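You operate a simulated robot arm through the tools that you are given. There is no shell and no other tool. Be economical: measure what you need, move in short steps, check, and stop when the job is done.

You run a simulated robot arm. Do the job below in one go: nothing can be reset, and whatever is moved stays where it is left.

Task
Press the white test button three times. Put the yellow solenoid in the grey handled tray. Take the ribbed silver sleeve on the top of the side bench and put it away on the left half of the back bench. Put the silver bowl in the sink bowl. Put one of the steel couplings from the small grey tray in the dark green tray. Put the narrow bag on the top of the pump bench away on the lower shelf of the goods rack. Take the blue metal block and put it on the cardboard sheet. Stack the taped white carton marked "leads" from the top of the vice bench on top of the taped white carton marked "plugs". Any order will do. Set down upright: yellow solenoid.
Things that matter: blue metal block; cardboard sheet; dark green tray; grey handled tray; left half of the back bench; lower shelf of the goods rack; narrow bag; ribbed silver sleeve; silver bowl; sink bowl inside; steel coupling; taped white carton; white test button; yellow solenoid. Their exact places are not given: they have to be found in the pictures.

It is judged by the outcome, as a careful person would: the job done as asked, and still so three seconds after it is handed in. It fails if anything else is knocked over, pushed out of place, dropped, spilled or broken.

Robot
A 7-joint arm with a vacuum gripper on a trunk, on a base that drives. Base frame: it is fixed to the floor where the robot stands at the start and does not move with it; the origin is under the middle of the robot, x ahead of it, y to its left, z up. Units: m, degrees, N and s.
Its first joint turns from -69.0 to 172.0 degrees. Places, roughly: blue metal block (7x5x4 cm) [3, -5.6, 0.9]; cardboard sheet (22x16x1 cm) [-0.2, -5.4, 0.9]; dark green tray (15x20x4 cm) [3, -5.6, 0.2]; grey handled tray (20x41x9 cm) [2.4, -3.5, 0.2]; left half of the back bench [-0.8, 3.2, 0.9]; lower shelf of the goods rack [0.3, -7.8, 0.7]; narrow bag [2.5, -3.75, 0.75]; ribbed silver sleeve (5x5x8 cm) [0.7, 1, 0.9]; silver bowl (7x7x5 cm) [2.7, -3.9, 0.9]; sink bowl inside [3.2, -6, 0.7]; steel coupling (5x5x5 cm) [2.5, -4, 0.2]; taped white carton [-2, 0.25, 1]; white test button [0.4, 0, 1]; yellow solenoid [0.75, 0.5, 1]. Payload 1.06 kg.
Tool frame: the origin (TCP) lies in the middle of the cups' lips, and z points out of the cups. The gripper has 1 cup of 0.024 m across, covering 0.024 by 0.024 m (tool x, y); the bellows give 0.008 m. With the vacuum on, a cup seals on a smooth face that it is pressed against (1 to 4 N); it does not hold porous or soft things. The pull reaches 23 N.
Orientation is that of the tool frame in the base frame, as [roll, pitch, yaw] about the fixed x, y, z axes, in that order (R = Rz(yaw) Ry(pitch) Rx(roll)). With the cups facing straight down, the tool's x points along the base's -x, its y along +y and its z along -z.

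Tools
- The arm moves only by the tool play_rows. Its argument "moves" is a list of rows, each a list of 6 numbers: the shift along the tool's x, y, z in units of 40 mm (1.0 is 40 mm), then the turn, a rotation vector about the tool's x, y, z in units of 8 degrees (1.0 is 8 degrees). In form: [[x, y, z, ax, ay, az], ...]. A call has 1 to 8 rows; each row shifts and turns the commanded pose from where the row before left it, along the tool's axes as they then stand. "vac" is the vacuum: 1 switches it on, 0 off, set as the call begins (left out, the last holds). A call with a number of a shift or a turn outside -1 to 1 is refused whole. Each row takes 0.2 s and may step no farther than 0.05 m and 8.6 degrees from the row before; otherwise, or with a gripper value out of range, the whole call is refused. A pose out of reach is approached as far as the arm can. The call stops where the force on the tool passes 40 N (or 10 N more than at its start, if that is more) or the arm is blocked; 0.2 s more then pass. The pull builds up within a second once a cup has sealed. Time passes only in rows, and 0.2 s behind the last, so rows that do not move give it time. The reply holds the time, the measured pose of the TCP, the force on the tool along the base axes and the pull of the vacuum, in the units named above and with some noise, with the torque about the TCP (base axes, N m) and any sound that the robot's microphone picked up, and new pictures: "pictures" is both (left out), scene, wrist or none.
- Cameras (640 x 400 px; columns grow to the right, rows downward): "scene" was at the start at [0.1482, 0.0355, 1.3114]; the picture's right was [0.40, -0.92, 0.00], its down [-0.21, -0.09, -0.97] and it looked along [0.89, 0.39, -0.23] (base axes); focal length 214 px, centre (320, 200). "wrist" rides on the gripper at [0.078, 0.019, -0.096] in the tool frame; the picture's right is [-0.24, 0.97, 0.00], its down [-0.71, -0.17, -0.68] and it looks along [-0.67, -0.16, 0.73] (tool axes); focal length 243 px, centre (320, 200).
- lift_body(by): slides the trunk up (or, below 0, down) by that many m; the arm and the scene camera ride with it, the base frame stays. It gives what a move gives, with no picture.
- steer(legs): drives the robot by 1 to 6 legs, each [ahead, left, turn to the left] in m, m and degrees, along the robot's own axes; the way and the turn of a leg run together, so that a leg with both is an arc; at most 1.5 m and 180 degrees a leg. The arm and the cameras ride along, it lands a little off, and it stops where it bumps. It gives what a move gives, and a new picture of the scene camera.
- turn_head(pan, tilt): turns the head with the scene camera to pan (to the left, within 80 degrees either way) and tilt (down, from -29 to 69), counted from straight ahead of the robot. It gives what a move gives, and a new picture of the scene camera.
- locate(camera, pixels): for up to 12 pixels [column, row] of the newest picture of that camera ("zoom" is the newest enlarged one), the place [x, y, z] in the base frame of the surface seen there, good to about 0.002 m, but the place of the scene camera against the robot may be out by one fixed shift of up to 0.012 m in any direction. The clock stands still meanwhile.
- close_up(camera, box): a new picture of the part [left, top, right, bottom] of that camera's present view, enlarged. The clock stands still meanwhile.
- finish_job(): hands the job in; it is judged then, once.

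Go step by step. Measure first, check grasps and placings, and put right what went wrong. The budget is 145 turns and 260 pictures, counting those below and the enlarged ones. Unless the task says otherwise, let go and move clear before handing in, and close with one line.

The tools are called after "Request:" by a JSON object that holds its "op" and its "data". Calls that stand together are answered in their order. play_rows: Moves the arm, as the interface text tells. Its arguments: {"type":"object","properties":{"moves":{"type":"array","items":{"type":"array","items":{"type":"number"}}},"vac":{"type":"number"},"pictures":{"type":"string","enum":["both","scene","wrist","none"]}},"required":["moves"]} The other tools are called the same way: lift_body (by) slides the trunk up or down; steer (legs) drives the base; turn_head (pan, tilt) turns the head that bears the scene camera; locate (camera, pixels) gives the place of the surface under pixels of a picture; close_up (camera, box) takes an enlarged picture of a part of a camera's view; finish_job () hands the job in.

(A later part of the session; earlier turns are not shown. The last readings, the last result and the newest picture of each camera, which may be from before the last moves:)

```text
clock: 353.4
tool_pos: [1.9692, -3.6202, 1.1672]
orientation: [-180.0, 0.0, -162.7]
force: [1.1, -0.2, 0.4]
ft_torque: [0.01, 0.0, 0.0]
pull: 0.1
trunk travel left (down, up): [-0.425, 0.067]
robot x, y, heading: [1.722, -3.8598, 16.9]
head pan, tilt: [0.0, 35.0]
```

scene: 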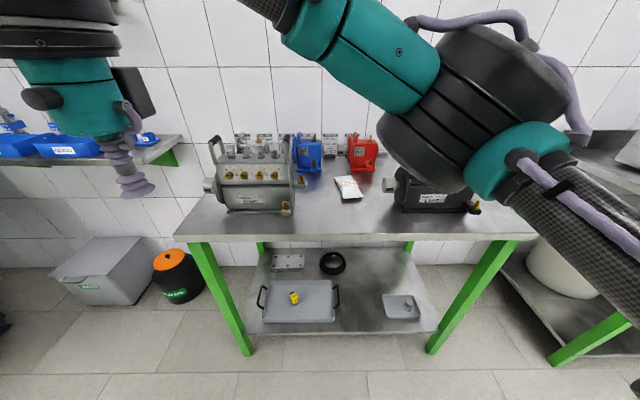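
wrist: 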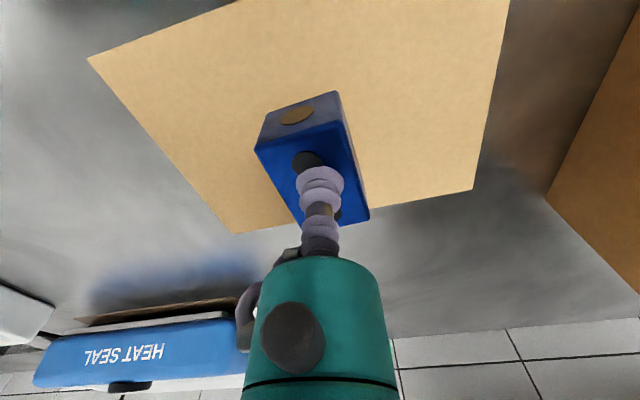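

Request:
{"op": "close_up", "data": {"camera": "scene", "box": [290, 120, 430, 220]}}

Request:
{"op": "locate", "data": {"camera": "zoom", "pixels": [[265, 310], [220, 265], [310, 255], [260, 345], [320, 345], [265, 280], [290, 320], [470, 320], [330, 180], [70, 280]]}}

```text
4.00 times, centred on (360, 170) of scene
```

zoom: 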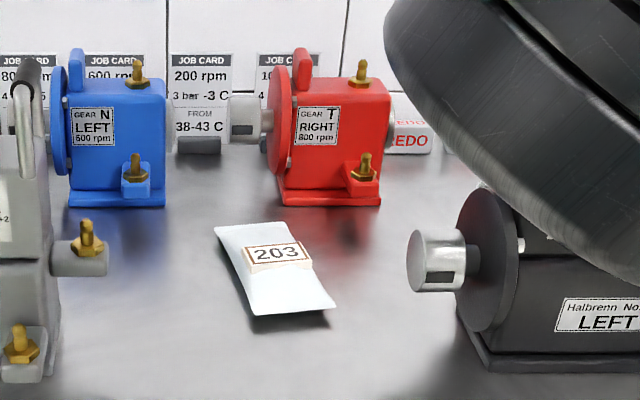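

```text
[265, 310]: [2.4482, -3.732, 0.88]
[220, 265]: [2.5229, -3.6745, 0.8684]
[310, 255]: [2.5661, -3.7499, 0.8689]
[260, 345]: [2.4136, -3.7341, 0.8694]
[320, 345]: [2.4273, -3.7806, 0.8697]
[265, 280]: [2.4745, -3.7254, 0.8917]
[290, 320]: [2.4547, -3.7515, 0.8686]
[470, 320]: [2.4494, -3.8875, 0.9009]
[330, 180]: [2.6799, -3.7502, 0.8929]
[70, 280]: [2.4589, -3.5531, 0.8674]
```

The bag "203" lies at about [2.49,-3.735] between the pumps. Bring the tool to the middle, higher, then drive in.

Request:
{"op": "play_rows", "data": {"moves": [[-0.7, -0.9, -0.4, 0, 0, 0], [-0.7, -0.9, -0.4, 0, 0, 0], [-0.7, -0.9, -0.4, 0, 0, 0], [-0.7, -0.9, -0.4, 0, 0, 0], [0, 0, 0, 0, 0, 0]], "pictures": "none"}}

Request:
{"op": "steer", "data": {"legs": [[0.3, 0, 0]]}}

Request:
{"op": "close_up", "data": {"camera": "wrist", "box": [0, 0, 640, 400]}}

```text
clock: 354.6
tool_pos: [2.1201, -3.7255, 1.2317]
orientation: [-180.0, -0.1, -162.7]
force: [-0.7, 0.1, -0.3]
ft_torque: [0.02, -0.02, -0.02]
pull: 0.1
trunk travel left (down, up): [-0.425, 0.067]
robot x, y, heading: [1.7229, -3.8613, 17.0]
head pan, tilt: [0.0, 35.0]
```

```text
clock: 356.6
tool_pos: [2.4064, -3.6359, 1.2331]
orientation: [-180.0, -0.1, -162.7]
force: [0.1, 0.9, -0.3]
ft_torque: [-0.01, -0.01, -0.01]
pull: 0.0
trunk travel left (down, up): [-0.425, 0.067]
robot x, y, heading: [2.0068, -3.7736, 17.3]
head pan, tilt: [0.0, 35.0]
```

scene: 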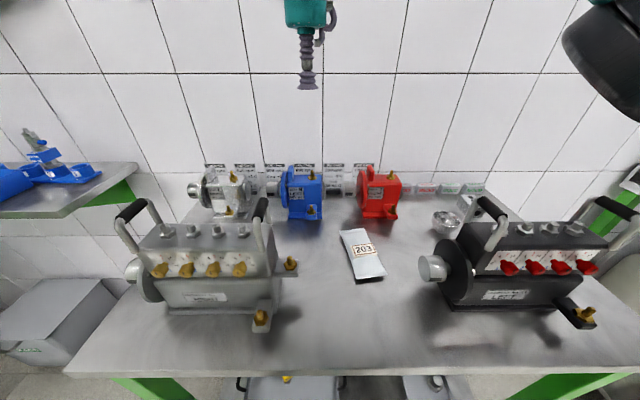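

```text
1.00 times, centred on (320, 200) of wrist (not enlarged: the box is as wide or as high as the picture)
```

zoom: 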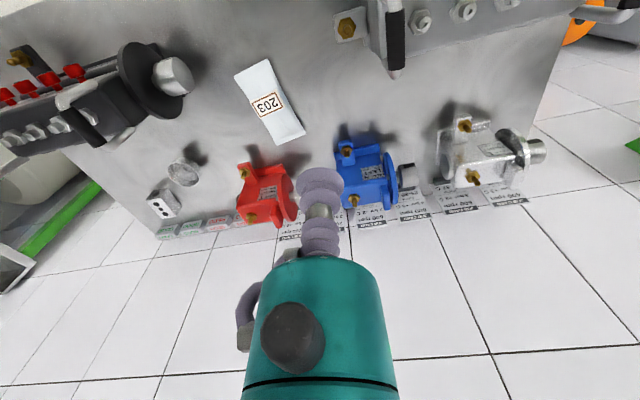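

Request:
{"op": "close_up", "data": {"camera": "wrist", "box": [225, 50, 315, 150]}}

Request:
{"op": "locate", "data": {"camera": "zoom", "pixels": [[275, 218], [225, 235], [325, 205], [262, 190], [290, 248], [200, 110], [390, 360], [240, 170], [320, 290], [350, 340], [220, 130]]}}

```text
4.00 times, centred on (270, 100) of wrist
```

zoom: 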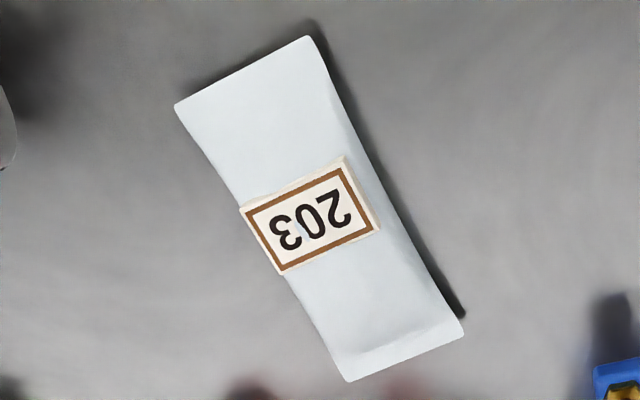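

```text
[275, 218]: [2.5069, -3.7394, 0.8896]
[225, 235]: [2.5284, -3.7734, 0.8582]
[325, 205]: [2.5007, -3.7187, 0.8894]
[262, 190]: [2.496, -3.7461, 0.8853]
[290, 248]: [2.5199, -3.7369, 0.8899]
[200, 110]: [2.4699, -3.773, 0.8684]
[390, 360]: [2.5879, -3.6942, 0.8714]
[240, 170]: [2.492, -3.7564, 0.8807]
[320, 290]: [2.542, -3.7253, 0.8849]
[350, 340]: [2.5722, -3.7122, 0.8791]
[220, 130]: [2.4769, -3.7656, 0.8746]
```

The flat label "203" (centre ≈[2.506,-3.7245,0.889]) is the spot for the cup. Moving over it.

Request:
{"op": "play_rows", "data": {"moves": [[-0.567, -0.953, 0, 0, 0, 0], [-0.567, -0.953, 0, 0, 0, 0], [-0.567, -0.953, 0, 0, 0, 0], [0, 0, 1, 0, 0, 0], [0, 0, 1, 0, 0, 0], [0, 0, 1, 0, 0, 0], [0, 0, 1, 0, 0, 0], [0, 0, 1, 0, 0, 0]], "pictures": "wrist"}}

Request:
{"op": "close_up", "data": {"camera": "wrist", "box": [260, 60, 380, 180]}}

```text
clock: 358.4
tool_pos: [2.5063, -3.724, 1.0324]
orientation: [179.8, 0.0, -162.8]
force: [0.8, -0.3, 0.2]
ft_torque: [-0.01, -0.06, 0.01]
pull: 0.1
trunk travel left (down, up): [-0.425, 0.067]
robot x, y, heading: [2.0073, -3.7714, 16.8]
head pan, tilt: [0.0, 35.0]
```

wrist: 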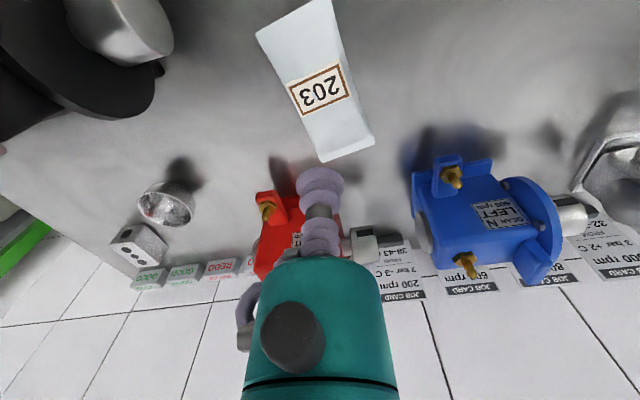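

```text
3.33 times, centred on (320, 120) of wrist
```

zoom: 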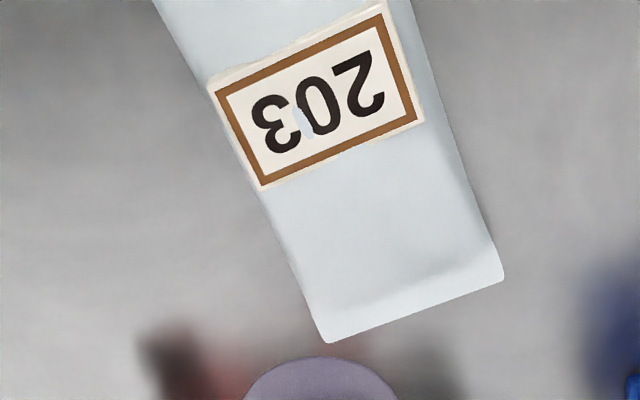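

Request:
{"op": "locate", "data": {"camera": "zoom", "pixels": [[318, 100], [235, 100], [265, 175], [410, 105], [375, 25]]}}

Request:
{"op": "close_up", "data": {"camera": "wrist", "box": [100, 150, 230, 250]}}

Request:
{"op": "locate", "data": {"camera": "zoom", "pixels": [[330, 200], [190, 200], [445, 230], [320, 150], [350, 300], [330, 250]]}}

```text
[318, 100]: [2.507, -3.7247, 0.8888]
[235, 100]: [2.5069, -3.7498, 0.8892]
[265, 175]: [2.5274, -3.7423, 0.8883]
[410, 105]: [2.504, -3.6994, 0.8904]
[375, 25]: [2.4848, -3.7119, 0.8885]
```

```text
4.00 times, centred on (165, 200) of wrist
```

zoom: 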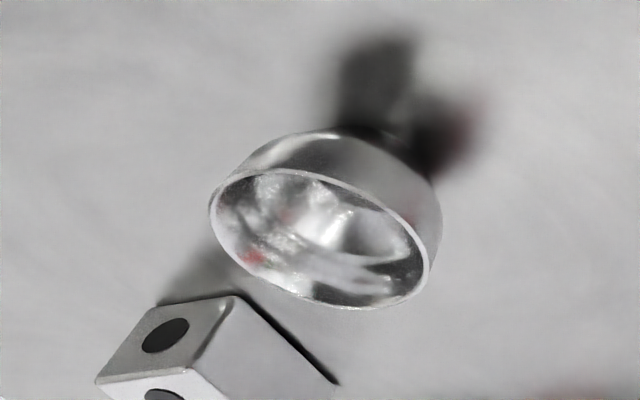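

```text
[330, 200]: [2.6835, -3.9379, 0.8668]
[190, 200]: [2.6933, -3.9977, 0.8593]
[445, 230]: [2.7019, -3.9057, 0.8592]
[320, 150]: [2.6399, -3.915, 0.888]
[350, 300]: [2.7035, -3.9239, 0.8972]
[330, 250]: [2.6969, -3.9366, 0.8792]
```

Aligned. Descend and press on the label with vacuum.

Request:
{"op": "play_rows", "data": {"moves": [[0, -0.04, 1, 0, 0, 0], [0, 0, 1, 0, 0, 0], [0, 0, 1, 0, 0, 0], [0, 0, 0.5, 0, 0, 0], [0, 0, 0.15, 0, 0, 0], [0, 0, 0, 0, 0, 0], [0, 0, 0, 0, 0, 0], [0, 0, 0, 0, 0, 0]], "vac": 1, "pictures": "none"}}

```text
clock: 360.2
tool_pos: [2.5051, -3.7274, 0.885]
orientation: [-180.0, 0.0, -162.7]
force: [-0.3, -0.5, -0.9]
ft_torque: [-0.05, 0.02, 0.01]
pull: 22.1
trunk travel left (down, up): [-0.425, 0.067]
robot x, y, heading: [2.0068, -3.7748, 17.2]
head pan, tilt: [0.0, 35.0]
```

Sealed (22 N). Lift.

Request:
{"op": "play_rows", "data": {"moves": [[0, 0, -0.3, 0, 0, 0], [0, 0, -1, 0, 0, 0], [0, 0, -1, 0, 0, 0], [0, 0, -1, 0, 0, 0], [0, 0, -1, 0, 0, 0], [0, 0, -1, 0, 0, 0], [0, 0, -1, 0, 0, 0], [0, 0, 0, 0, 0, 0]]}}

```text
clock: 362.0
tool_pos: [2.5067, -3.7274, 1.1379]
orientation: [-180.0, 0.0, -162.6]
force: [0.1, 0.8, -1.7]
ft_torque: [0.03, 0.02, 0.01]
pull: 23.1
trunk travel left (down, up): [-0.425, 0.067]
robot x, y, heading: [2.0065, -3.7712, 17.0]
head pan, tilt: [0.0, 35.0]
```

scene: 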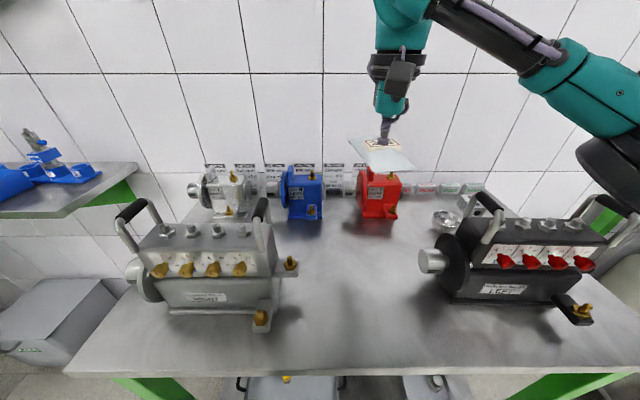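
wrist: 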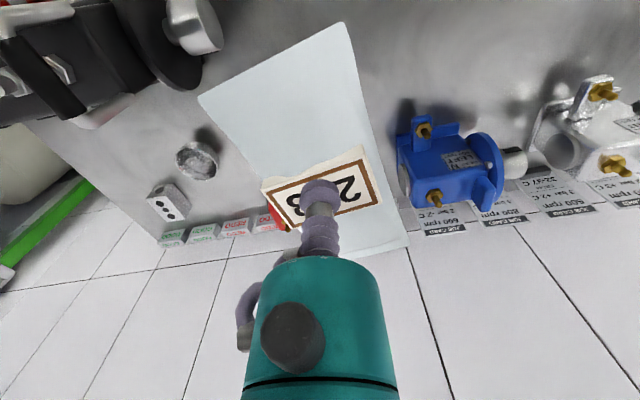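

Bag held. Back off and drive down the corridor to the goods rack.

Request:
{"op": "steer", "data": {"legs": [[-0.7, 0, 0], [0, 0, -89], [1.5, 0, 0], [1.3, 0, 0], [0, 0, -90]]}}

Request:
{"op": "turn_head", "data": {"pan": 10, "tilt": 20}}

```text
clock: 386.6
tool_pos: [1.7321, -6.6914, 1.1374]
orientation: [180.0, 0.0, 18.8]
force: [0.5, -0.6, -2.2]
ft_torque: [-0.04, 0.02, -0.01]
pull: 23.2
trunk travel left (down, up): [-0.425, 0.067]
robot x, y, heading: [2.2291, -6.6323, -161.4]
head pan, tilt: [0.0, 35.0]
```

scene: 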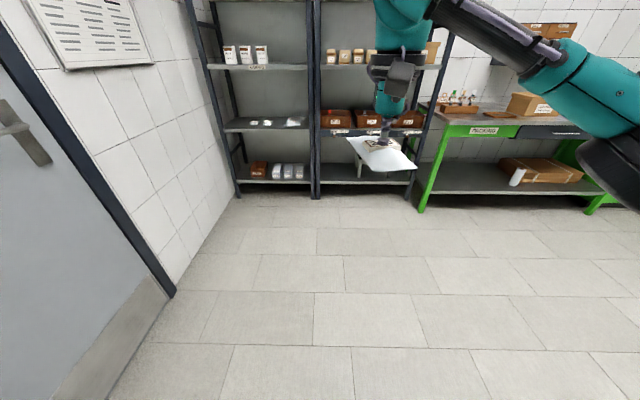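

```text
clock: 387.3
tool_pos: [1.7326, -6.6912, 1.1376]
orientation: [180.0, -0.1, 18.8]
force: [0.4, 0.6, -2.4]
ft_torque: [-0.02, -0.02, -0.01]
pull: 23.1
trunk travel left (down, up): [-0.425, 0.067]
robot x, y, heading: [2.2333, -6.6312, -161.1]
head pan, tilt: [10.0, 20.0]
```

scene: 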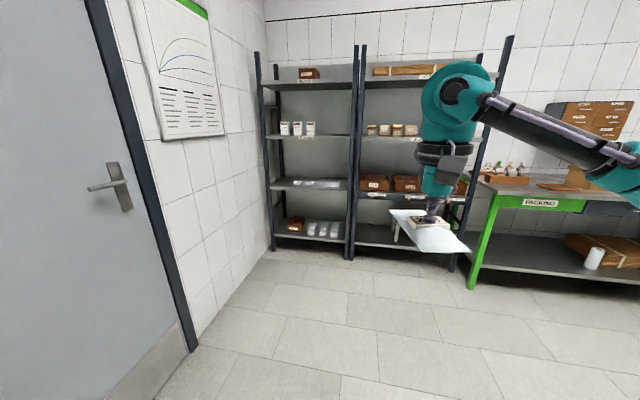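

Request:
{"op": "locate", "data": {"camera": "scene", "pixels": [[307, 190], [290, 184], [340, 188], [310, 240], [305, 136], [370, 200], [378, 150], [350, 250], [275, 245], [305, 185]]}}

Request:
{"op": "close_up", "data": {"camera": "scene", "box": [240, 40, 500, 270]}}

```text
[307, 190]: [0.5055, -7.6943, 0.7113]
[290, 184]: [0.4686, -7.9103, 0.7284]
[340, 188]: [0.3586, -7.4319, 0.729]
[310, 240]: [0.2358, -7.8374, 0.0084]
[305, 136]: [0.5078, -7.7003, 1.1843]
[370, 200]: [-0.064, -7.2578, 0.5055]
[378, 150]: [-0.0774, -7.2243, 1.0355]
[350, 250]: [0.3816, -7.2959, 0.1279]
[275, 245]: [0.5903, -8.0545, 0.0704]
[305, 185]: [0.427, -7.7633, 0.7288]
```

```text
1.74 times, centred on (370, 155) of scene
```

zoom: 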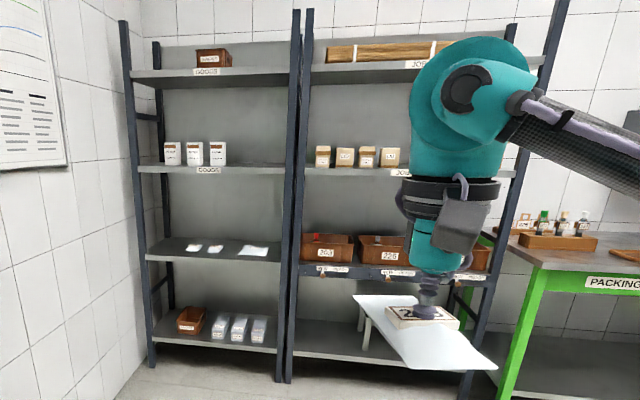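

The left rack is labelled GOODS; its lower shelf is at z≈0.717 with free room. Driving closer to inspect.

Request:
{"op": "steer", "data": {"legs": [[0.6, 0.25, 0], [0.4, 0.22, -3.5]]}}

Request:
{"op": "turn_head", "data": {"pan": 5, "tilt": 28}}

Request:
{"op": "lift_body", "data": {"by": -0.2}}

```text
clock: 393.3
tool_pos: [0.9242, -7.4111, 1.1368]
orientation: [180.0, 0.0, 15.1]
force: [-0.5, -0.8, -3.2]
ft_torque: [-0.02, -0.01, 0.01]
pull: 22.8
trunk travel left (down, up): [-0.425, 0.067]
robot x, y, heading: [1.4229, -7.3845, -164.9]
head pan, tilt: [10.0, 20.0]
```

scene: 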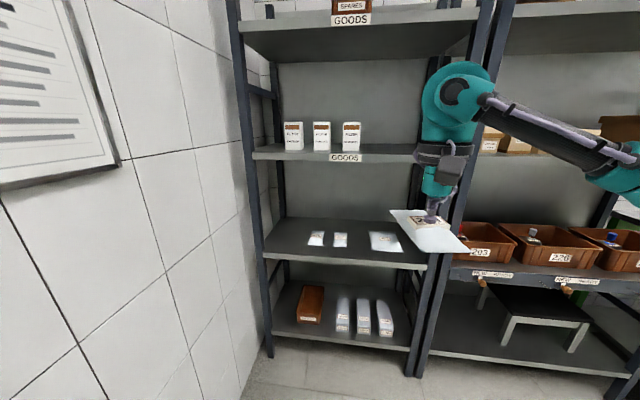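

```text
clock: 394.0
tool_pos: [0.9239, -7.4108, 1.1373]
orientation: [-180.0, 0.0, 15.1]
force: [0.3, 1.1, -1.7]
ft_torque: [-0.01, 0.01, -0.01]
pull: 22.9
trunk travel left (down, up): [-0.425, 0.067]
robot x, y, heading: [1.4216, -7.3811, -165.1]
head pan, tilt: [5.0, 28.0]
```

scene: 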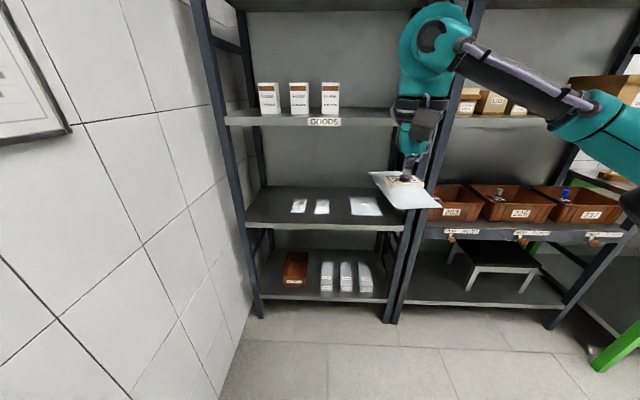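

```text
clock: 396.2
tool_pos: [0.9241, -7.4117, 0.9368]
orientation: [-180.0, 0.0, 15.2]
force: [0.5, 0.1, -1.7]
ft_torque: [0.02, -0.02, -0.01]
pull: 22.7
trunk travel left (down, up): [-0.225, 0.267]
robot x, y, heading: [1.421, -7.3821, -165.2]
head pan, tilt: [5.0, 28.0]
```

Request:
{"op": "close_up", "data": {"camera": "scene", "box": [220, 100, 460, 250]}}

Request:
{"op": "turn_head", "data": {"pan": 5, "tilt": 30}}

```text
2.67 times, centred on (340, 175) of scene
```

zoom: 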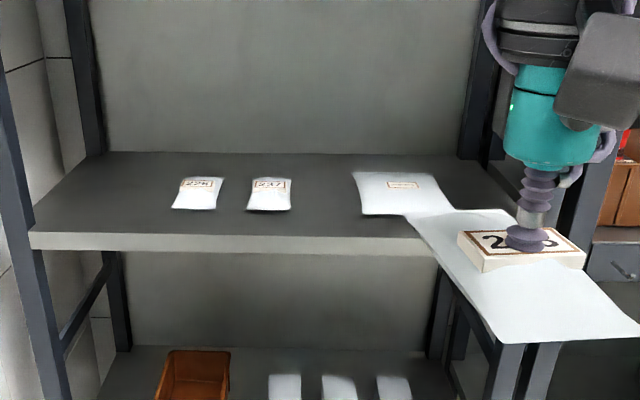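

```text
clock: 396.8
tool_pos: [0.923, -7.4108, 0.9381]
orientation: [-179.9, -0.1, 15.1]
force: [0.6, -0.9, -2.2]
ft_torque: [0.02, -0.01, -0.02]
pull: 23.0
trunk travel left (down, up): [-0.225, 0.267]
robot x, y, heading: [1.4227, -7.3837, -165.0]
head pan, tilt: [5.0, 30.0]
```

scene: 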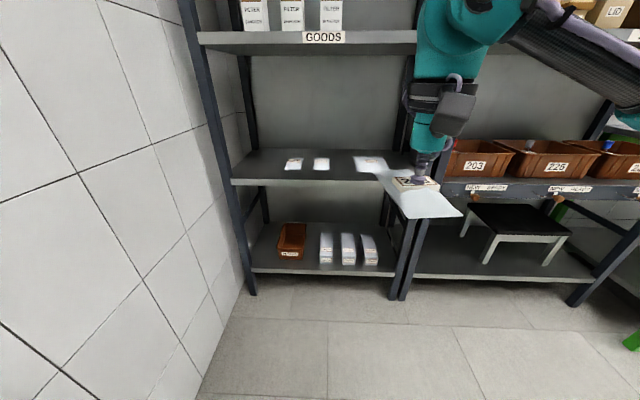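

Request:
{"op": "locate", "data": {"camera": "scene", "pixels": [[262, 168], [250, 180], [293, 164], [321, 163], [345, 165], [345, 180], [370, 164], [240, 183], [380, 182], [320, 182], [300, 152], [270, 180]]}}

Request:
{"op": "close_up", "data": {"camera": "wrist", "box": [0, 0, 640, 400]}}

```text
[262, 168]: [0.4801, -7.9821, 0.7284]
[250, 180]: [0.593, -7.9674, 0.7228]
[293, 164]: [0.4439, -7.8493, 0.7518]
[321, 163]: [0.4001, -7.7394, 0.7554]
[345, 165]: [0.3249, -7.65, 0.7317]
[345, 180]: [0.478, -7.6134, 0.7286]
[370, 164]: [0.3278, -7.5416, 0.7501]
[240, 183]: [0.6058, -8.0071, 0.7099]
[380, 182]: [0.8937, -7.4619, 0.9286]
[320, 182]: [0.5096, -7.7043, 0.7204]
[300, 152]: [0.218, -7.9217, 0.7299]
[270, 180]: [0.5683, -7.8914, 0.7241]
```

```text
1.00 times, centred on (320, 200) of wrist (not enlarged: the box is as wide or as high as the picture)
```

zoom: 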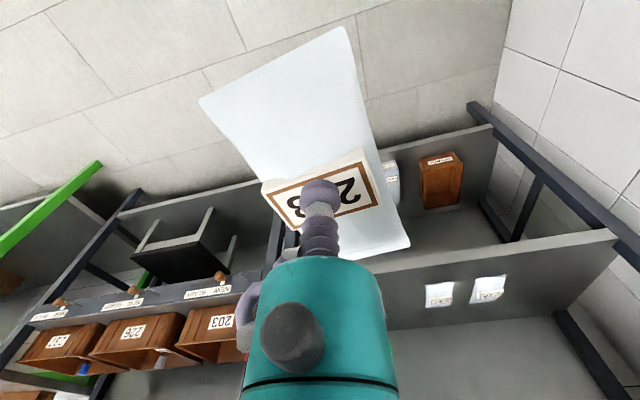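

Plan: put the bag in the gap between bag 217 and the larger bag, at T≈[0.361,-7.646] on the shelf (z 0.718). First set the arm low (z≈0.80) and straight ahead, then turn to heading -174° so the bag lines up.

Request:
{"op": "play_rows", "data": {"moves": [[-0.3, 0.64, 0.85, 0, 0, 0], [-0.3, 0.64, 0.85, 0, 0, 0], [-0.3, 0.64, 0.85, 0, 0, 0], [-0.3, 0.64, 0.85, 0, 0, 0], [0, 0, 0, 0, 0, 0]], "pictures": "none"}}

Request:
{"op": "steer", "data": {"legs": [[0, 0, -9.4], [0, 0.16, 0], [0.3, 0, 0]]}}

Request:
{"op": "close_up", "data": {"camera": "wrist", "box": [0, 0, 640, 400]}}

```text
clock: 398.0
tool_pos: [0.9053, -7.5217, 0.8009]
orientation: [-180.0, 0.0, 15.1]
force: [0.9, 0.5, -2.4]
ft_torque: [-0.02, -0.01, -0.01]
pull: 23.0
trunk travel left (down, up): [-0.225, 0.267]
robot x, y, heading: [1.421, -7.3812, -165.0]
head pan, tilt: [5.0, 30.0]
```

```text
clock: 402.3
tool_pos: [0.6105, -7.6239, 0.8015]
orientation: [180.0, -0.1, 5.8]
force: [1.2, -0.3, -2.7]
ft_torque: [0.02, 0.01, -0.03]
pull: 23.1
trunk travel left (down, up): [-0.225, 0.267]
robot x, y, heading: [1.145, -7.5726, -174.4]
head pan, tilt: [5.0, 30.0]
```

scene: 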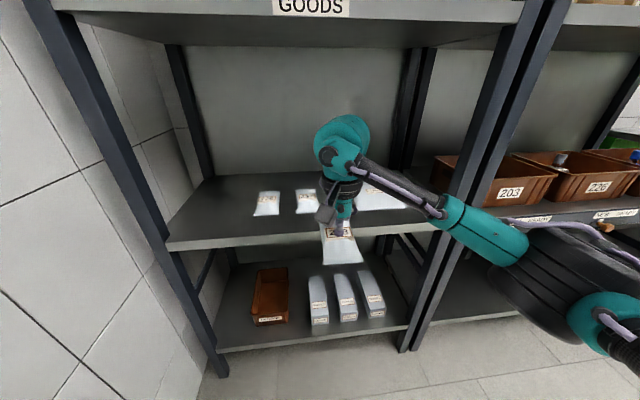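

```text
1.00 times, centred on (320, 200) of wrist (not enlarged: the box is as wide or as high as the picture)
```

zoom: 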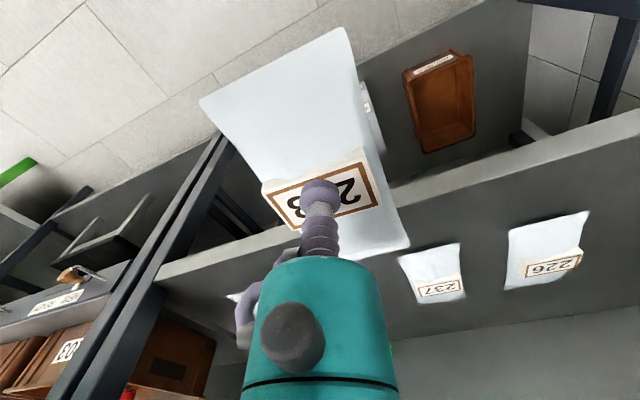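

Request:
{"op": "locate", "data": {"camera": "scene", "pixels": [[540, 255], [600, 320], [510, 235], [430, 205], [380, 172], [340, 130], [465, 180], [440, 270], [345, 225], [381, 195], [307, 200]]}}

```text
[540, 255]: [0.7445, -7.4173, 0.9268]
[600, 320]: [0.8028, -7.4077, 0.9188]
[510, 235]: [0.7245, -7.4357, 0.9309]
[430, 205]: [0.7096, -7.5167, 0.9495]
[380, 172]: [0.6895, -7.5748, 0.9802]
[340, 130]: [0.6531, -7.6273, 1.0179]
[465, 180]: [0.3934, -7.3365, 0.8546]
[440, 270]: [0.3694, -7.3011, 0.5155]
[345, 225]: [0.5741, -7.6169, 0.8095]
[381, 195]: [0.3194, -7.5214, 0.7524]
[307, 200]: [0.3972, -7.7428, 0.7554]
```

Elbow will stay about 5 cm in front of the post. Advance 0.22 m.

Request:
{"op": "steer", "data": {"legs": [[0.22, 0, 0]]}}

Request:
{"op": "close_up", "data": {"camera": "wrist", "box": [0, 0, 640, 400]}}

Request:
{"op": "locate", "data": {"camera": "scene", "pixels": [[345, 225], [320, 240], [345, 250], [370, 225]]}}

```text
clock: 404.0
tool_pos: [0.3906, -7.6443, 0.8009]
orientation: [-180.0, 0.0, 5.7]
force: [-0.8, 0.1, -2.4]
ft_torque: [0.01, 0.0, -0.01]
pull: 22.6
trunk travel left (down, up): [-0.225, 0.267]
robot x, y, heading: [0.9241, -7.5914, -174.1]
head pan, tilt: [5.0, 30.0]
```

scene: 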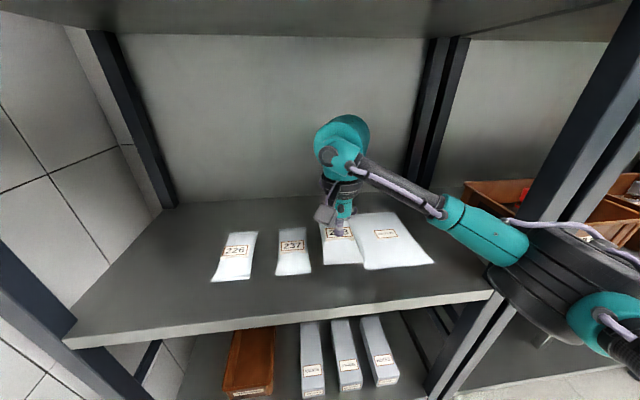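

```text
1.00 times, centred on (320, 200) of wrist (not enlarged: the box is as wide or as high as the picture)
```

zoom: 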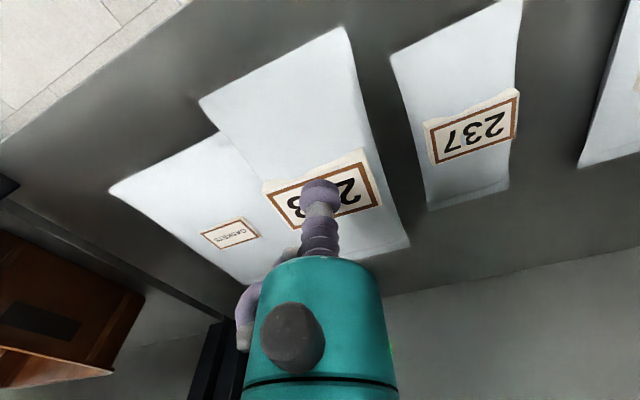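

```text
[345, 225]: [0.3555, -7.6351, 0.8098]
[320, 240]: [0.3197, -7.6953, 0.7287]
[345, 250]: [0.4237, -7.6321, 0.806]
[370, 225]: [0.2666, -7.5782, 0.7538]
```

Request:
{"op": "locate", "data": {"camera": "zoom", "pixels": [[112, 188], [213, 136], [230, 240], [395, 60], [430, 205], [505, 185], [205, 100], [345, 32], [405, 245], [360, 130], [390, 245]]}}

Request:
{"op": "locate", "data": {"camera": "scene", "pixels": [[310, 270], [306, 230], [367, 268], [364, 262], [322, 262], [320, 222], [432, 262], [330, 310]]}}

```text
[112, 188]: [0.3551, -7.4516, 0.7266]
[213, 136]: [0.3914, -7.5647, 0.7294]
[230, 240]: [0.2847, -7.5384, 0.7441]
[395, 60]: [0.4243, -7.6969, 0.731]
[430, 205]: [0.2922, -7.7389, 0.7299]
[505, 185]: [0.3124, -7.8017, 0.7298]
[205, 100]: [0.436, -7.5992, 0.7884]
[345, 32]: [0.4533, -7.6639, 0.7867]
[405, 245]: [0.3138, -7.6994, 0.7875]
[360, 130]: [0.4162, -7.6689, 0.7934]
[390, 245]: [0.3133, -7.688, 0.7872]
```

```text
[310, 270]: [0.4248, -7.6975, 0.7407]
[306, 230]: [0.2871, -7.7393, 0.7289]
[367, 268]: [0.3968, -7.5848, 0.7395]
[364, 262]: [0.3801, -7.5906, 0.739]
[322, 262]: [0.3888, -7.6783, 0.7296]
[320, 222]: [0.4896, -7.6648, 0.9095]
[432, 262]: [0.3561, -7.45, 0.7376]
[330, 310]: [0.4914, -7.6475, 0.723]
```

Bag is 4 cm inside the shelf edge; shift 11 mm left to centre it in the gap, then lower.

Request:
{"op": "play_rows", "data": {"moves": [[0, 0.28, 0, 0, 0, 0], [0, 0, 0.6, 0, 0, 0], [0, 0, 0.5, 0, 0, 0], [0, 0, 0.1, 0, 0, 0], [0, 0, 0, 0, 0, 0]]}}

```text
clock: 405.2
tool_pos: [0.3912, -7.6564, 0.7528]
orientation: [-180.0, 0.0, 5.8]
force: [0.7, 0.2, -1.6]
ft_torque: [0.01, 0.03, 0.0]
pull: 23.3
trunk travel left (down, up): [-0.225, 0.267]
robot x, y, heading: [0.9222, -7.594, -174.4]
head pan, tilt: [5.0, 30.0]
```

scene: 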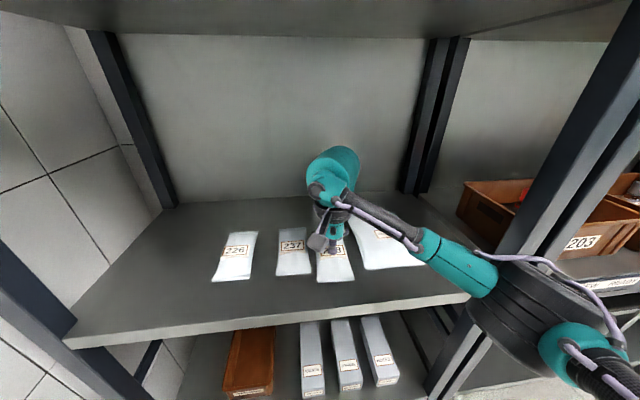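
wrist: 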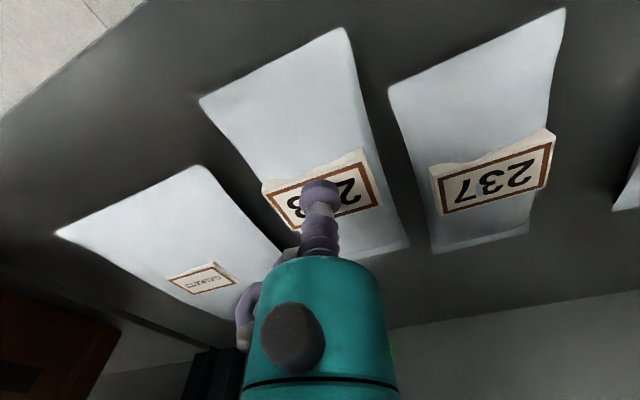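

Gaps on both sides. Lower the last bit.

Request:
{"op": "play_rows", "data": {"moves": [[0, 0, 0.1, 0, 0, 0], [0, 0, 0.1, 0, 0, 0], [0, 0, 0, 0, 0, 0]], "pictures": "none"}}

```text
clock: 406.0
tool_pos: [0.3919, -7.6571, 0.7448]
orientation: [179.8, 0.0, 5.7]
force: [0.1, 0.5, -1.9]
ft_torque: [-0.01, -0.02, 0.03]
pull: 22.9
trunk travel left (down, up): [-0.225, 0.267]
robot x, y, heading: [0.9212, -7.5914, -174.4]
head pan, tilt: [5.0, 30.0]
```

Request:
{"op": "play_rows", "data": {"moves": [[0, 0, 0.05, 0, 0, 0], [0, 0, 0.05, 0, 0, 0], [0, 0, 0, 0, 0, 0]], "pictures": "wrist"}}

```text
clock: 406.8
tool_pos: [0.3924, -7.6568, 0.7431]
orientation: [179.8, 0.2, 5.7]
force: [-4.0, -1.2, 16.1]
ft_torque: [0.03, -0.02, 0.07]
pull: 23.1
trunk travel left (down, up): [-0.225, 0.267]
robot x, y, heading: [0.9251, -7.5951, -174.3]
head pan, tilt: [5.0, 30.0]
```

wrist: 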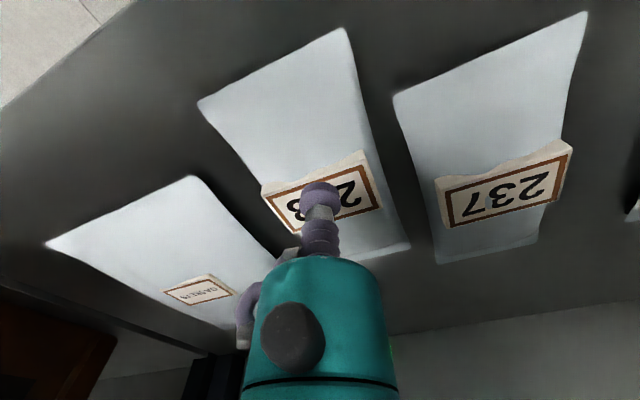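

Contact. Release, rise a little, and back out.

Request:
{"op": "play_rows", "data": {"moves": [[0, 0, -0.05, 0, 0, 0], [0, 0, 0, 0, 0, 0], [0, 0, 0, 0, 0, 0], [0, 0, 0, 0, 0, 0], [0, 0, 0, 0, 0, 0], [0, 0, -0.3, 0, 0, 0], [0, 0, -0.8, 0, 0, 0], [0, 0, -0.4, 0, 0, 0]], "vac": 0, "pictures": "wrist"}}

Request:
{"op": "steer", "data": {"legs": [[-0.6, 0, 0]]}}

Request:
{"op": "lift_body", "data": {"by": 0.2}}

```text
clock: 408.6
tool_pos: [0.3922, -7.656, 0.8038]
orientation: [-180.0, 0.0, 5.6]
force: [0.6, 0.2, -0.2]
ft_torque: [0.02, 0.02, -0.01]
pull: 0.1
trunk travel left (down, up): [-0.225, 0.267]
robot x, y, heading: [0.9251, -7.5931, -174.4]
head pan, tilt: [5.0, 30.0]
```

wrist: 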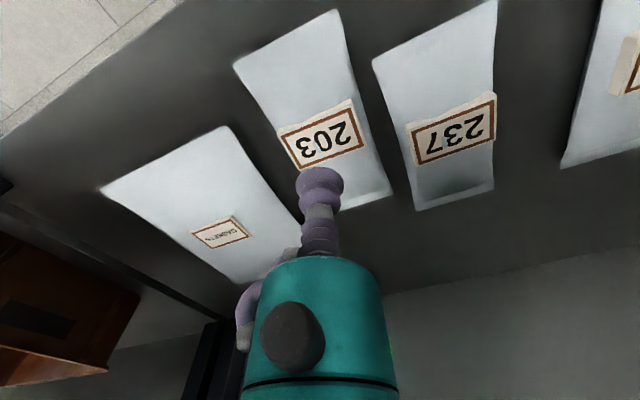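

```text
clock: 412.0
tool_pos: [0.9938, -7.5979, 0.8041]
orientation: [179.9, 0.0, 5.8]
force: [-0.9, 0.1, -0.2]
ft_torque: [0.01, 0.0, -0.01]
pull: 0.0
trunk travel left (down, up): [-0.225, 0.267]
robot x, y, heading: [1.5258, -7.534, -174.3]
head pan, tilt: [5.0, 30.0]
```

scene: 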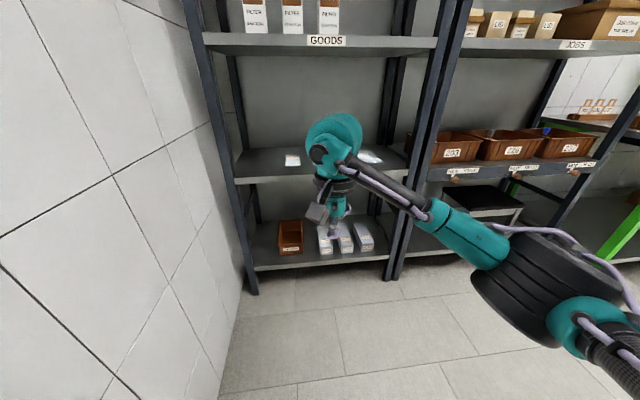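

```text
clock: 414.2
tool_pos: [0.9938, -7.5977, 1.0025]
orientation: [-179.9, 0.0, 5.9]
force: [-0.6, -0.2, 0.0]
ft_torque: [-0.01, 0.0, 0.0]
pull: 0.1
trunk travel left (down, up): [-0.425, 0.067]
robot x, y, heading: [1.5259, -7.5386, -174.0]
head pan, tilt: [5.0, 30.0]
```

The narrow bag lies on the shelf. Now the bowl: raise the arm and drive back to the pump bench.

Request:
{"op": "play_rows", "data": {"moves": [[0.6, 0, -0.9, 0, 0, 0], [0.6, 0, -0.9, 0, 0, 0], [0.6, 0, -0.9, 0, 0, 0], [0.6, 0, -0.9, 0, 0, 0], [0.5, 0, -0.9, 0, 0, 0]], "pictures": "none"}}

Request:
{"op": "steer", "data": {"legs": [[0, 0, -78.4], [1.3, -0.6, 0], [1.3, -0.5, 0], [0.7, -0.1, 0], [0, 0, -90]]}}

Request:
{"op": "turn_head", "data": {"pan": -5, "tilt": 30}}

```text
clock: 415.4
tool_pos: [1.1109, -7.587, 1.1853]
orientation: [179.9, 0.0, 5.8]
force: [0.2, 0.2, -0.1]
ft_torque: [-0.02, -0.01, 0.01]
pull: 0.0
trunk travel left (down, up): [-0.425, 0.067]
robot x, y, heading: [1.5228, -7.5368, -174.3]
head pan, tilt: [5.0, 30.0]
```

```text
clock: 439.7
tool_pos: [2.0602, -3.8796, 1.1837]
orientation: [-180.0, 0.0, -162.0]
force: [-0.8, -0.1, 0.4]
ft_torque: [-0.03, 0.01, 0.01]
pull: 0.0
trunk travel left (down, up): [-0.425, 0.067]
robot x, y, heading: [1.6669, -4.0187, 17.6]
head pan, tilt: [5.0, 30.0]
```

scene: 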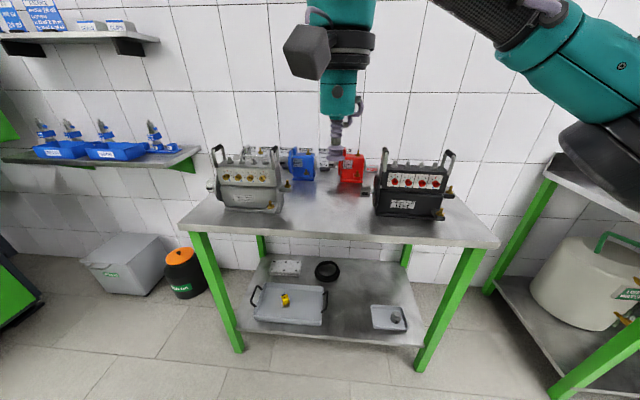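

```text
clock: 440.4
tool_pos: [2.0619, -3.8783, 1.1844]
orientation: [-180.0, 0.1, -162.0]
force: [0.6, -0.3, -0.8]
ft_torque: [-0.02, 0.0, 0.0]
pull: 0.0
trunk travel left (down, up): [-0.425, 0.067]
robot x, y, heading: [1.6675, -4.0157, 17.8]
head pan, tilt: [-5.0, 30.0]
```

scene: 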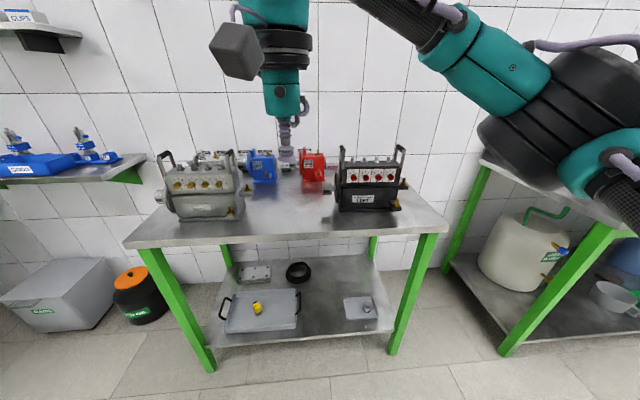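

Request:
{"op": "locate", "data": {"camera": "scene", "pixels": [[343, 150], [401, 150], [340, 195], [400, 205], [370, 165], [335, 190], [345, 210], [312, 165], [440, 228], [405, 185]]}}

Request:
{"op": "close_up", "data": {"camera": "scene", "box": [230, 130, 450, 240]}}

```text
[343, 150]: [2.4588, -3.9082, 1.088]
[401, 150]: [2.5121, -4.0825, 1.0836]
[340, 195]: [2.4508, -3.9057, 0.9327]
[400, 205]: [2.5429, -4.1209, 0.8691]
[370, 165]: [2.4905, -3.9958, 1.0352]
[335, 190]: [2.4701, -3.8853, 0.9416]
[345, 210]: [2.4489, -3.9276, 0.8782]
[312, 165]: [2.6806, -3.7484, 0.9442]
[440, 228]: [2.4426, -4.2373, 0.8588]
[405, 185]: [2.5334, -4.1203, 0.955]
```

```text
2.91 times, centred on (340, 185) of scene
```

zoom: 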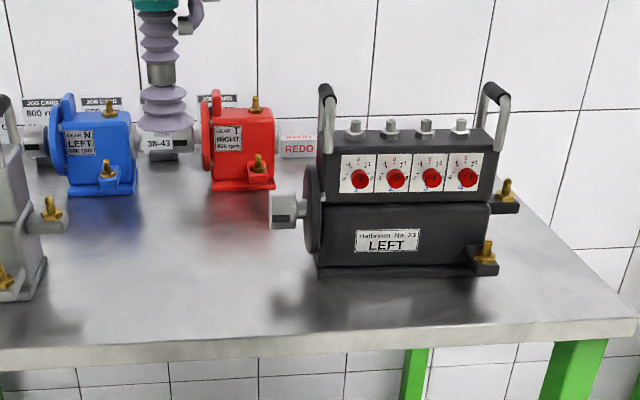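

The bowl stands just behind the black pump (handles up to z≈1.08 at along ±9 cm). I'll raise the trunk fully, stand slightly left and close, so the forearm passes level between the handles.

Request:
{"op": "lift_body", "data": {"by": 0.065}}

Request:
{"op": "steer", "data": {"legs": [[0, 0, -21.8], [0, 0.158, 0], [0.3, 0, 0]]}}

Request:
{"op": "turn_head", "data": {"pan": 0, "tilt": 40}}

```text
clock: 441.5
tool_pos: [2.0625, -3.8783, 1.2494]
orientation: [-180.0, -0.1, -162.0]
force: [0.4, 0.5, -0.5]
ft_torque: [0.04, -0.01, -0.01]
pull: 0.1
trunk travel left (down, up): [-0.49, 0.002]
robot x, y, heading: [1.6652, -4.0192, 17.9]
head pan, tilt: [-5.0, 30.0]
```

```text
clock: 446.3
tool_pos: [2.3989, -3.8977, 1.2486]
orientation: [180.0, 0.0, 176.3]
force: [-0.3, -0.4, -0.6]
ft_torque: [0.0, 0.02, -0.01]
pull: 0.1
trunk travel left (down, up): [-0.49, 0.002]
robot x, y, heading: [1.9753, -3.8814, -4.0]
head pan, tilt: [-5.0, 30.0]
```

scene: 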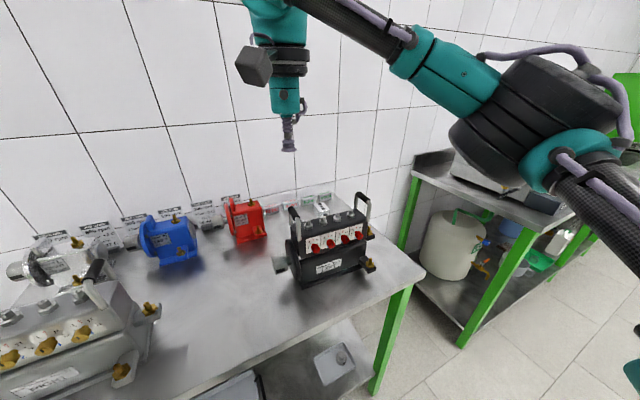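

```text
clock: 447.0
tool_pos: [2.3969, -3.8971, 1.2492]
orientation: [179.9, -0.1, 176.3]
force: [0.1, -0.1, -1.3]
ft_torque: [0.0, 0.0, -0.01]
pull: 0.0
trunk travel left (down, up): [-0.49, 0.002]
robot x, y, heading: [1.9784, -3.8765, -3.7]
head pan, tilt: [0.0, 40.0]
```

scene: 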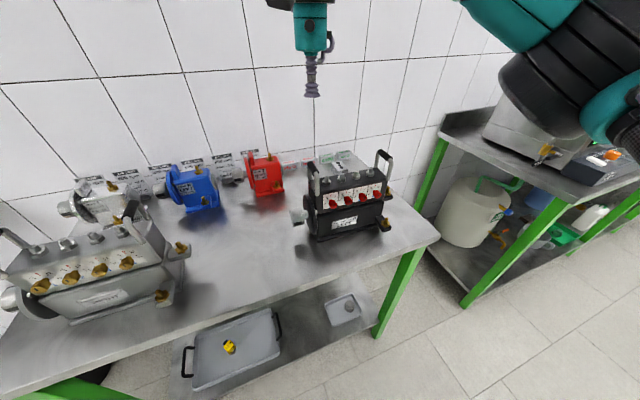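

Request:
{"op": "steer", "data": {"legs": [[0.115, 0, 0]]}}

Request:
{"op": "play_rows", "data": {"moves": [[-1, 0, 0.5, 0, 0, 0], [-1, 0, 0.5, 0, 0, 0], [-0.7, 0, 0.5, 0, 0, 0], [-0.7, 0, 0.5, 0, 0, 0], [0, 0, 0, 0, 0, 0]]}}

```text
clock: 448.2
tool_pos: [2.5128, -3.9051, 1.2492]
orientation: [-180.0, 0.0, 176.4]
force: [0.0, -0.3, -0.1]
ft_torque: [-0.02, 0.07, -0.01]
pull: 0.1
trunk travel left (down, up): [-0.49, 0.002]
robot x, y, heading: [2.0922, -3.8892, -4.0]
head pan, tilt: [0.0, 40.0]
```

scene: 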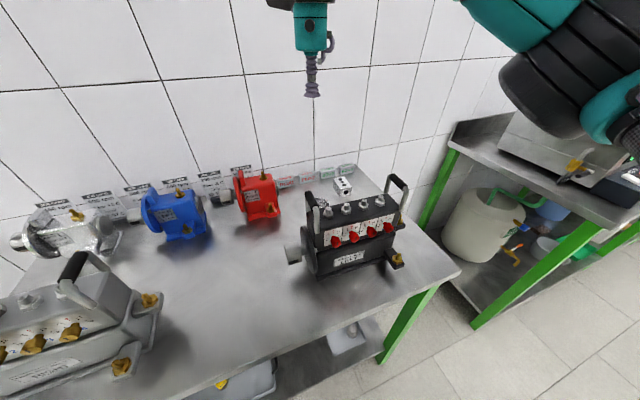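

```text
clock: 449.4
tool_pos: [2.6294, -3.9157, 1.1739]
orientation: [180.0, 0.1, 176.4]
force: [0.1, -0.9, -1.1]
ft_torque: [0.04, 0.0, 0.01]
pull: 0.0
out of reach, approached as far as the arm can: row 4
trunk travel left (down, up): [-0.49, 0.002]
robot x, y, heading: [2.0913, -3.8847, -3.8]
head pan, tilt: [0.0, 40.0]
```

scene: 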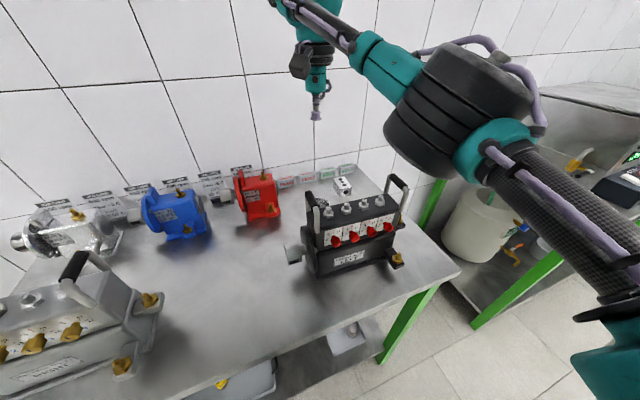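
wrist: 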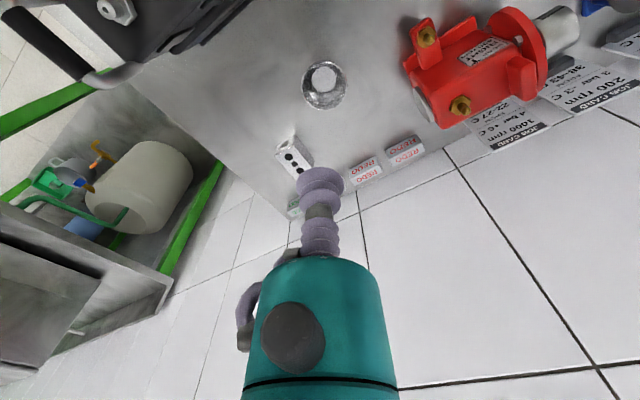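

Request:
{"op": "close_up", "data": {"camera": "wrist", "box": [280, 45, 370, 125]}}

Request:
{"op": "locate", "data": {"camera": "zoom", "pixels": [[315, 160], [275, 160], [355, 160], [315, 120], [315, 210], [170, 190], [455, 190], [310, 80], [310, 300], [310, 255]]}}

Request:
{"op": "locate", "data": {"camera": "wrist", "pixels": [[105, 75], [30, 40], [150, 50], [200, 45], [120, 10], [240, 15]]}}

```text
5.00 times, centred on (325, 85) of wrist
```

zoom: 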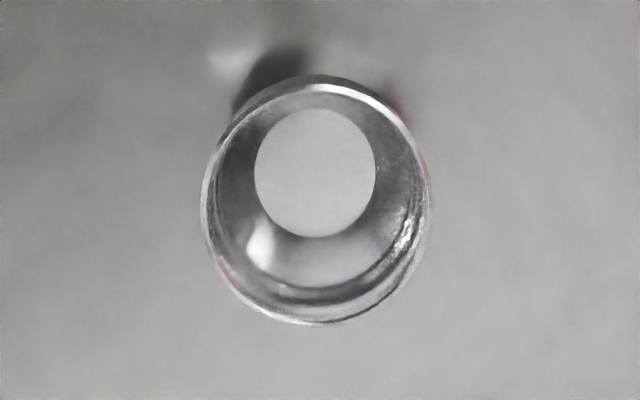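

```text
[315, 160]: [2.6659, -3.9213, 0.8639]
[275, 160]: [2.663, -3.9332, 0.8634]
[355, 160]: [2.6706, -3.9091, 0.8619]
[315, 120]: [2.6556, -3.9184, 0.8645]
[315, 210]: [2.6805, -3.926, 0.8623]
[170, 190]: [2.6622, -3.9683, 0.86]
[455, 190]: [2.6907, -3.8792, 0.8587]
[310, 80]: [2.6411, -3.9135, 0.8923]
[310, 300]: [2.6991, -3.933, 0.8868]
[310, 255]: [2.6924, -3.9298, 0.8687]
```

```text
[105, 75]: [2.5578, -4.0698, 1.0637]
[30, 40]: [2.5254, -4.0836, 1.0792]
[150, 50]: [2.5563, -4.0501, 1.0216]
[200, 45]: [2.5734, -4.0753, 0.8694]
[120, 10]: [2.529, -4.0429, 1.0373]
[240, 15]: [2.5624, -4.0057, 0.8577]
```

Bowl's flat bottom centre is [2.669,-3.922,0.863], 36 mm wide; it is 0.14 m behind the pump. Extend over it while descending to 1.1 and check the forearm clearance.

Request:
{"op": "play_rows", "data": {"moves": [[-0.33, -0.03, 0.6, 0, 0, 0], [-0.33, -0.03, 0.6, 0, 0, 0], [-0.34, -0.04, 0.6, 0, 0, 0], [0, 0, 0, 0, 0, 0]]}}

```text
clock: 450.4
tool_pos: [2.6527, -3.9272, 1.1008]
orientation: [-180.0, 0.1, 176.4]
force: [0.4, -0.2, 0.1]
ft_torque: [-0.02, 0.01, 0.0]
pull: 0.1
out of reach, approached as far as the arm can: row 2, 3
trunk travel left (down, up): [-0.49, 0.002]
robot x, y, heading: [2.0933, -3.8913, -4.0]
head pan, tilt: [0.0, 40.0]
```

scene: 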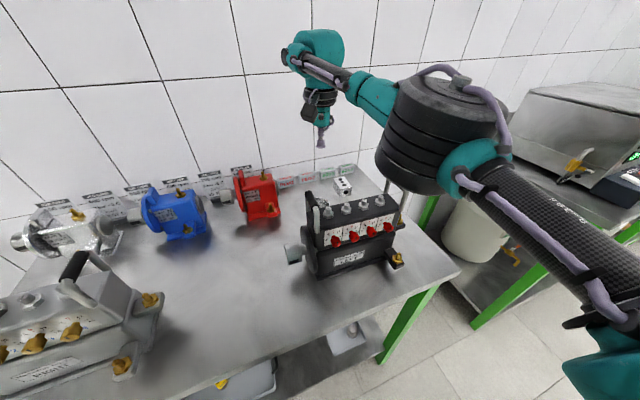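
wrist: 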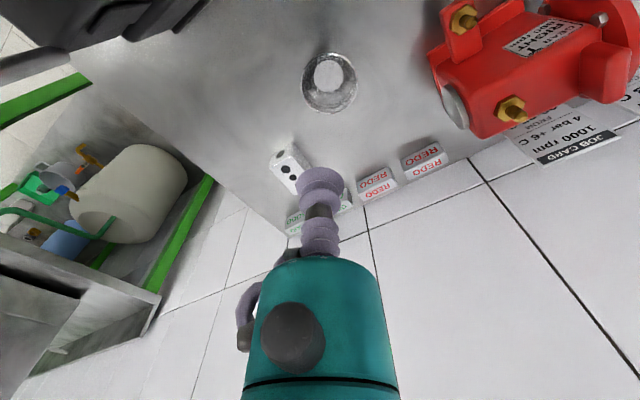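

Request:
{"op": "locate", "data": {"camera": "scene", "pixels": [[430, 140], [405, 180], [440, 185], [385, 165], [375, 100], [335, 75], [470, 165], [310, 55], [402, 195], [318, 210]]}}

```text
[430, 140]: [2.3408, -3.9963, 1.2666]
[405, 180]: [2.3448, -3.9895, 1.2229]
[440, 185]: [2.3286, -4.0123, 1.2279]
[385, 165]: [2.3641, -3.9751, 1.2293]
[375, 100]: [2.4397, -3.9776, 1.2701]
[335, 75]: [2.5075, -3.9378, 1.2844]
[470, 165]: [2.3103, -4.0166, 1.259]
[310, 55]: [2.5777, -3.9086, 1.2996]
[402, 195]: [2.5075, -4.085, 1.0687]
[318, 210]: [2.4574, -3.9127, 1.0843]
```

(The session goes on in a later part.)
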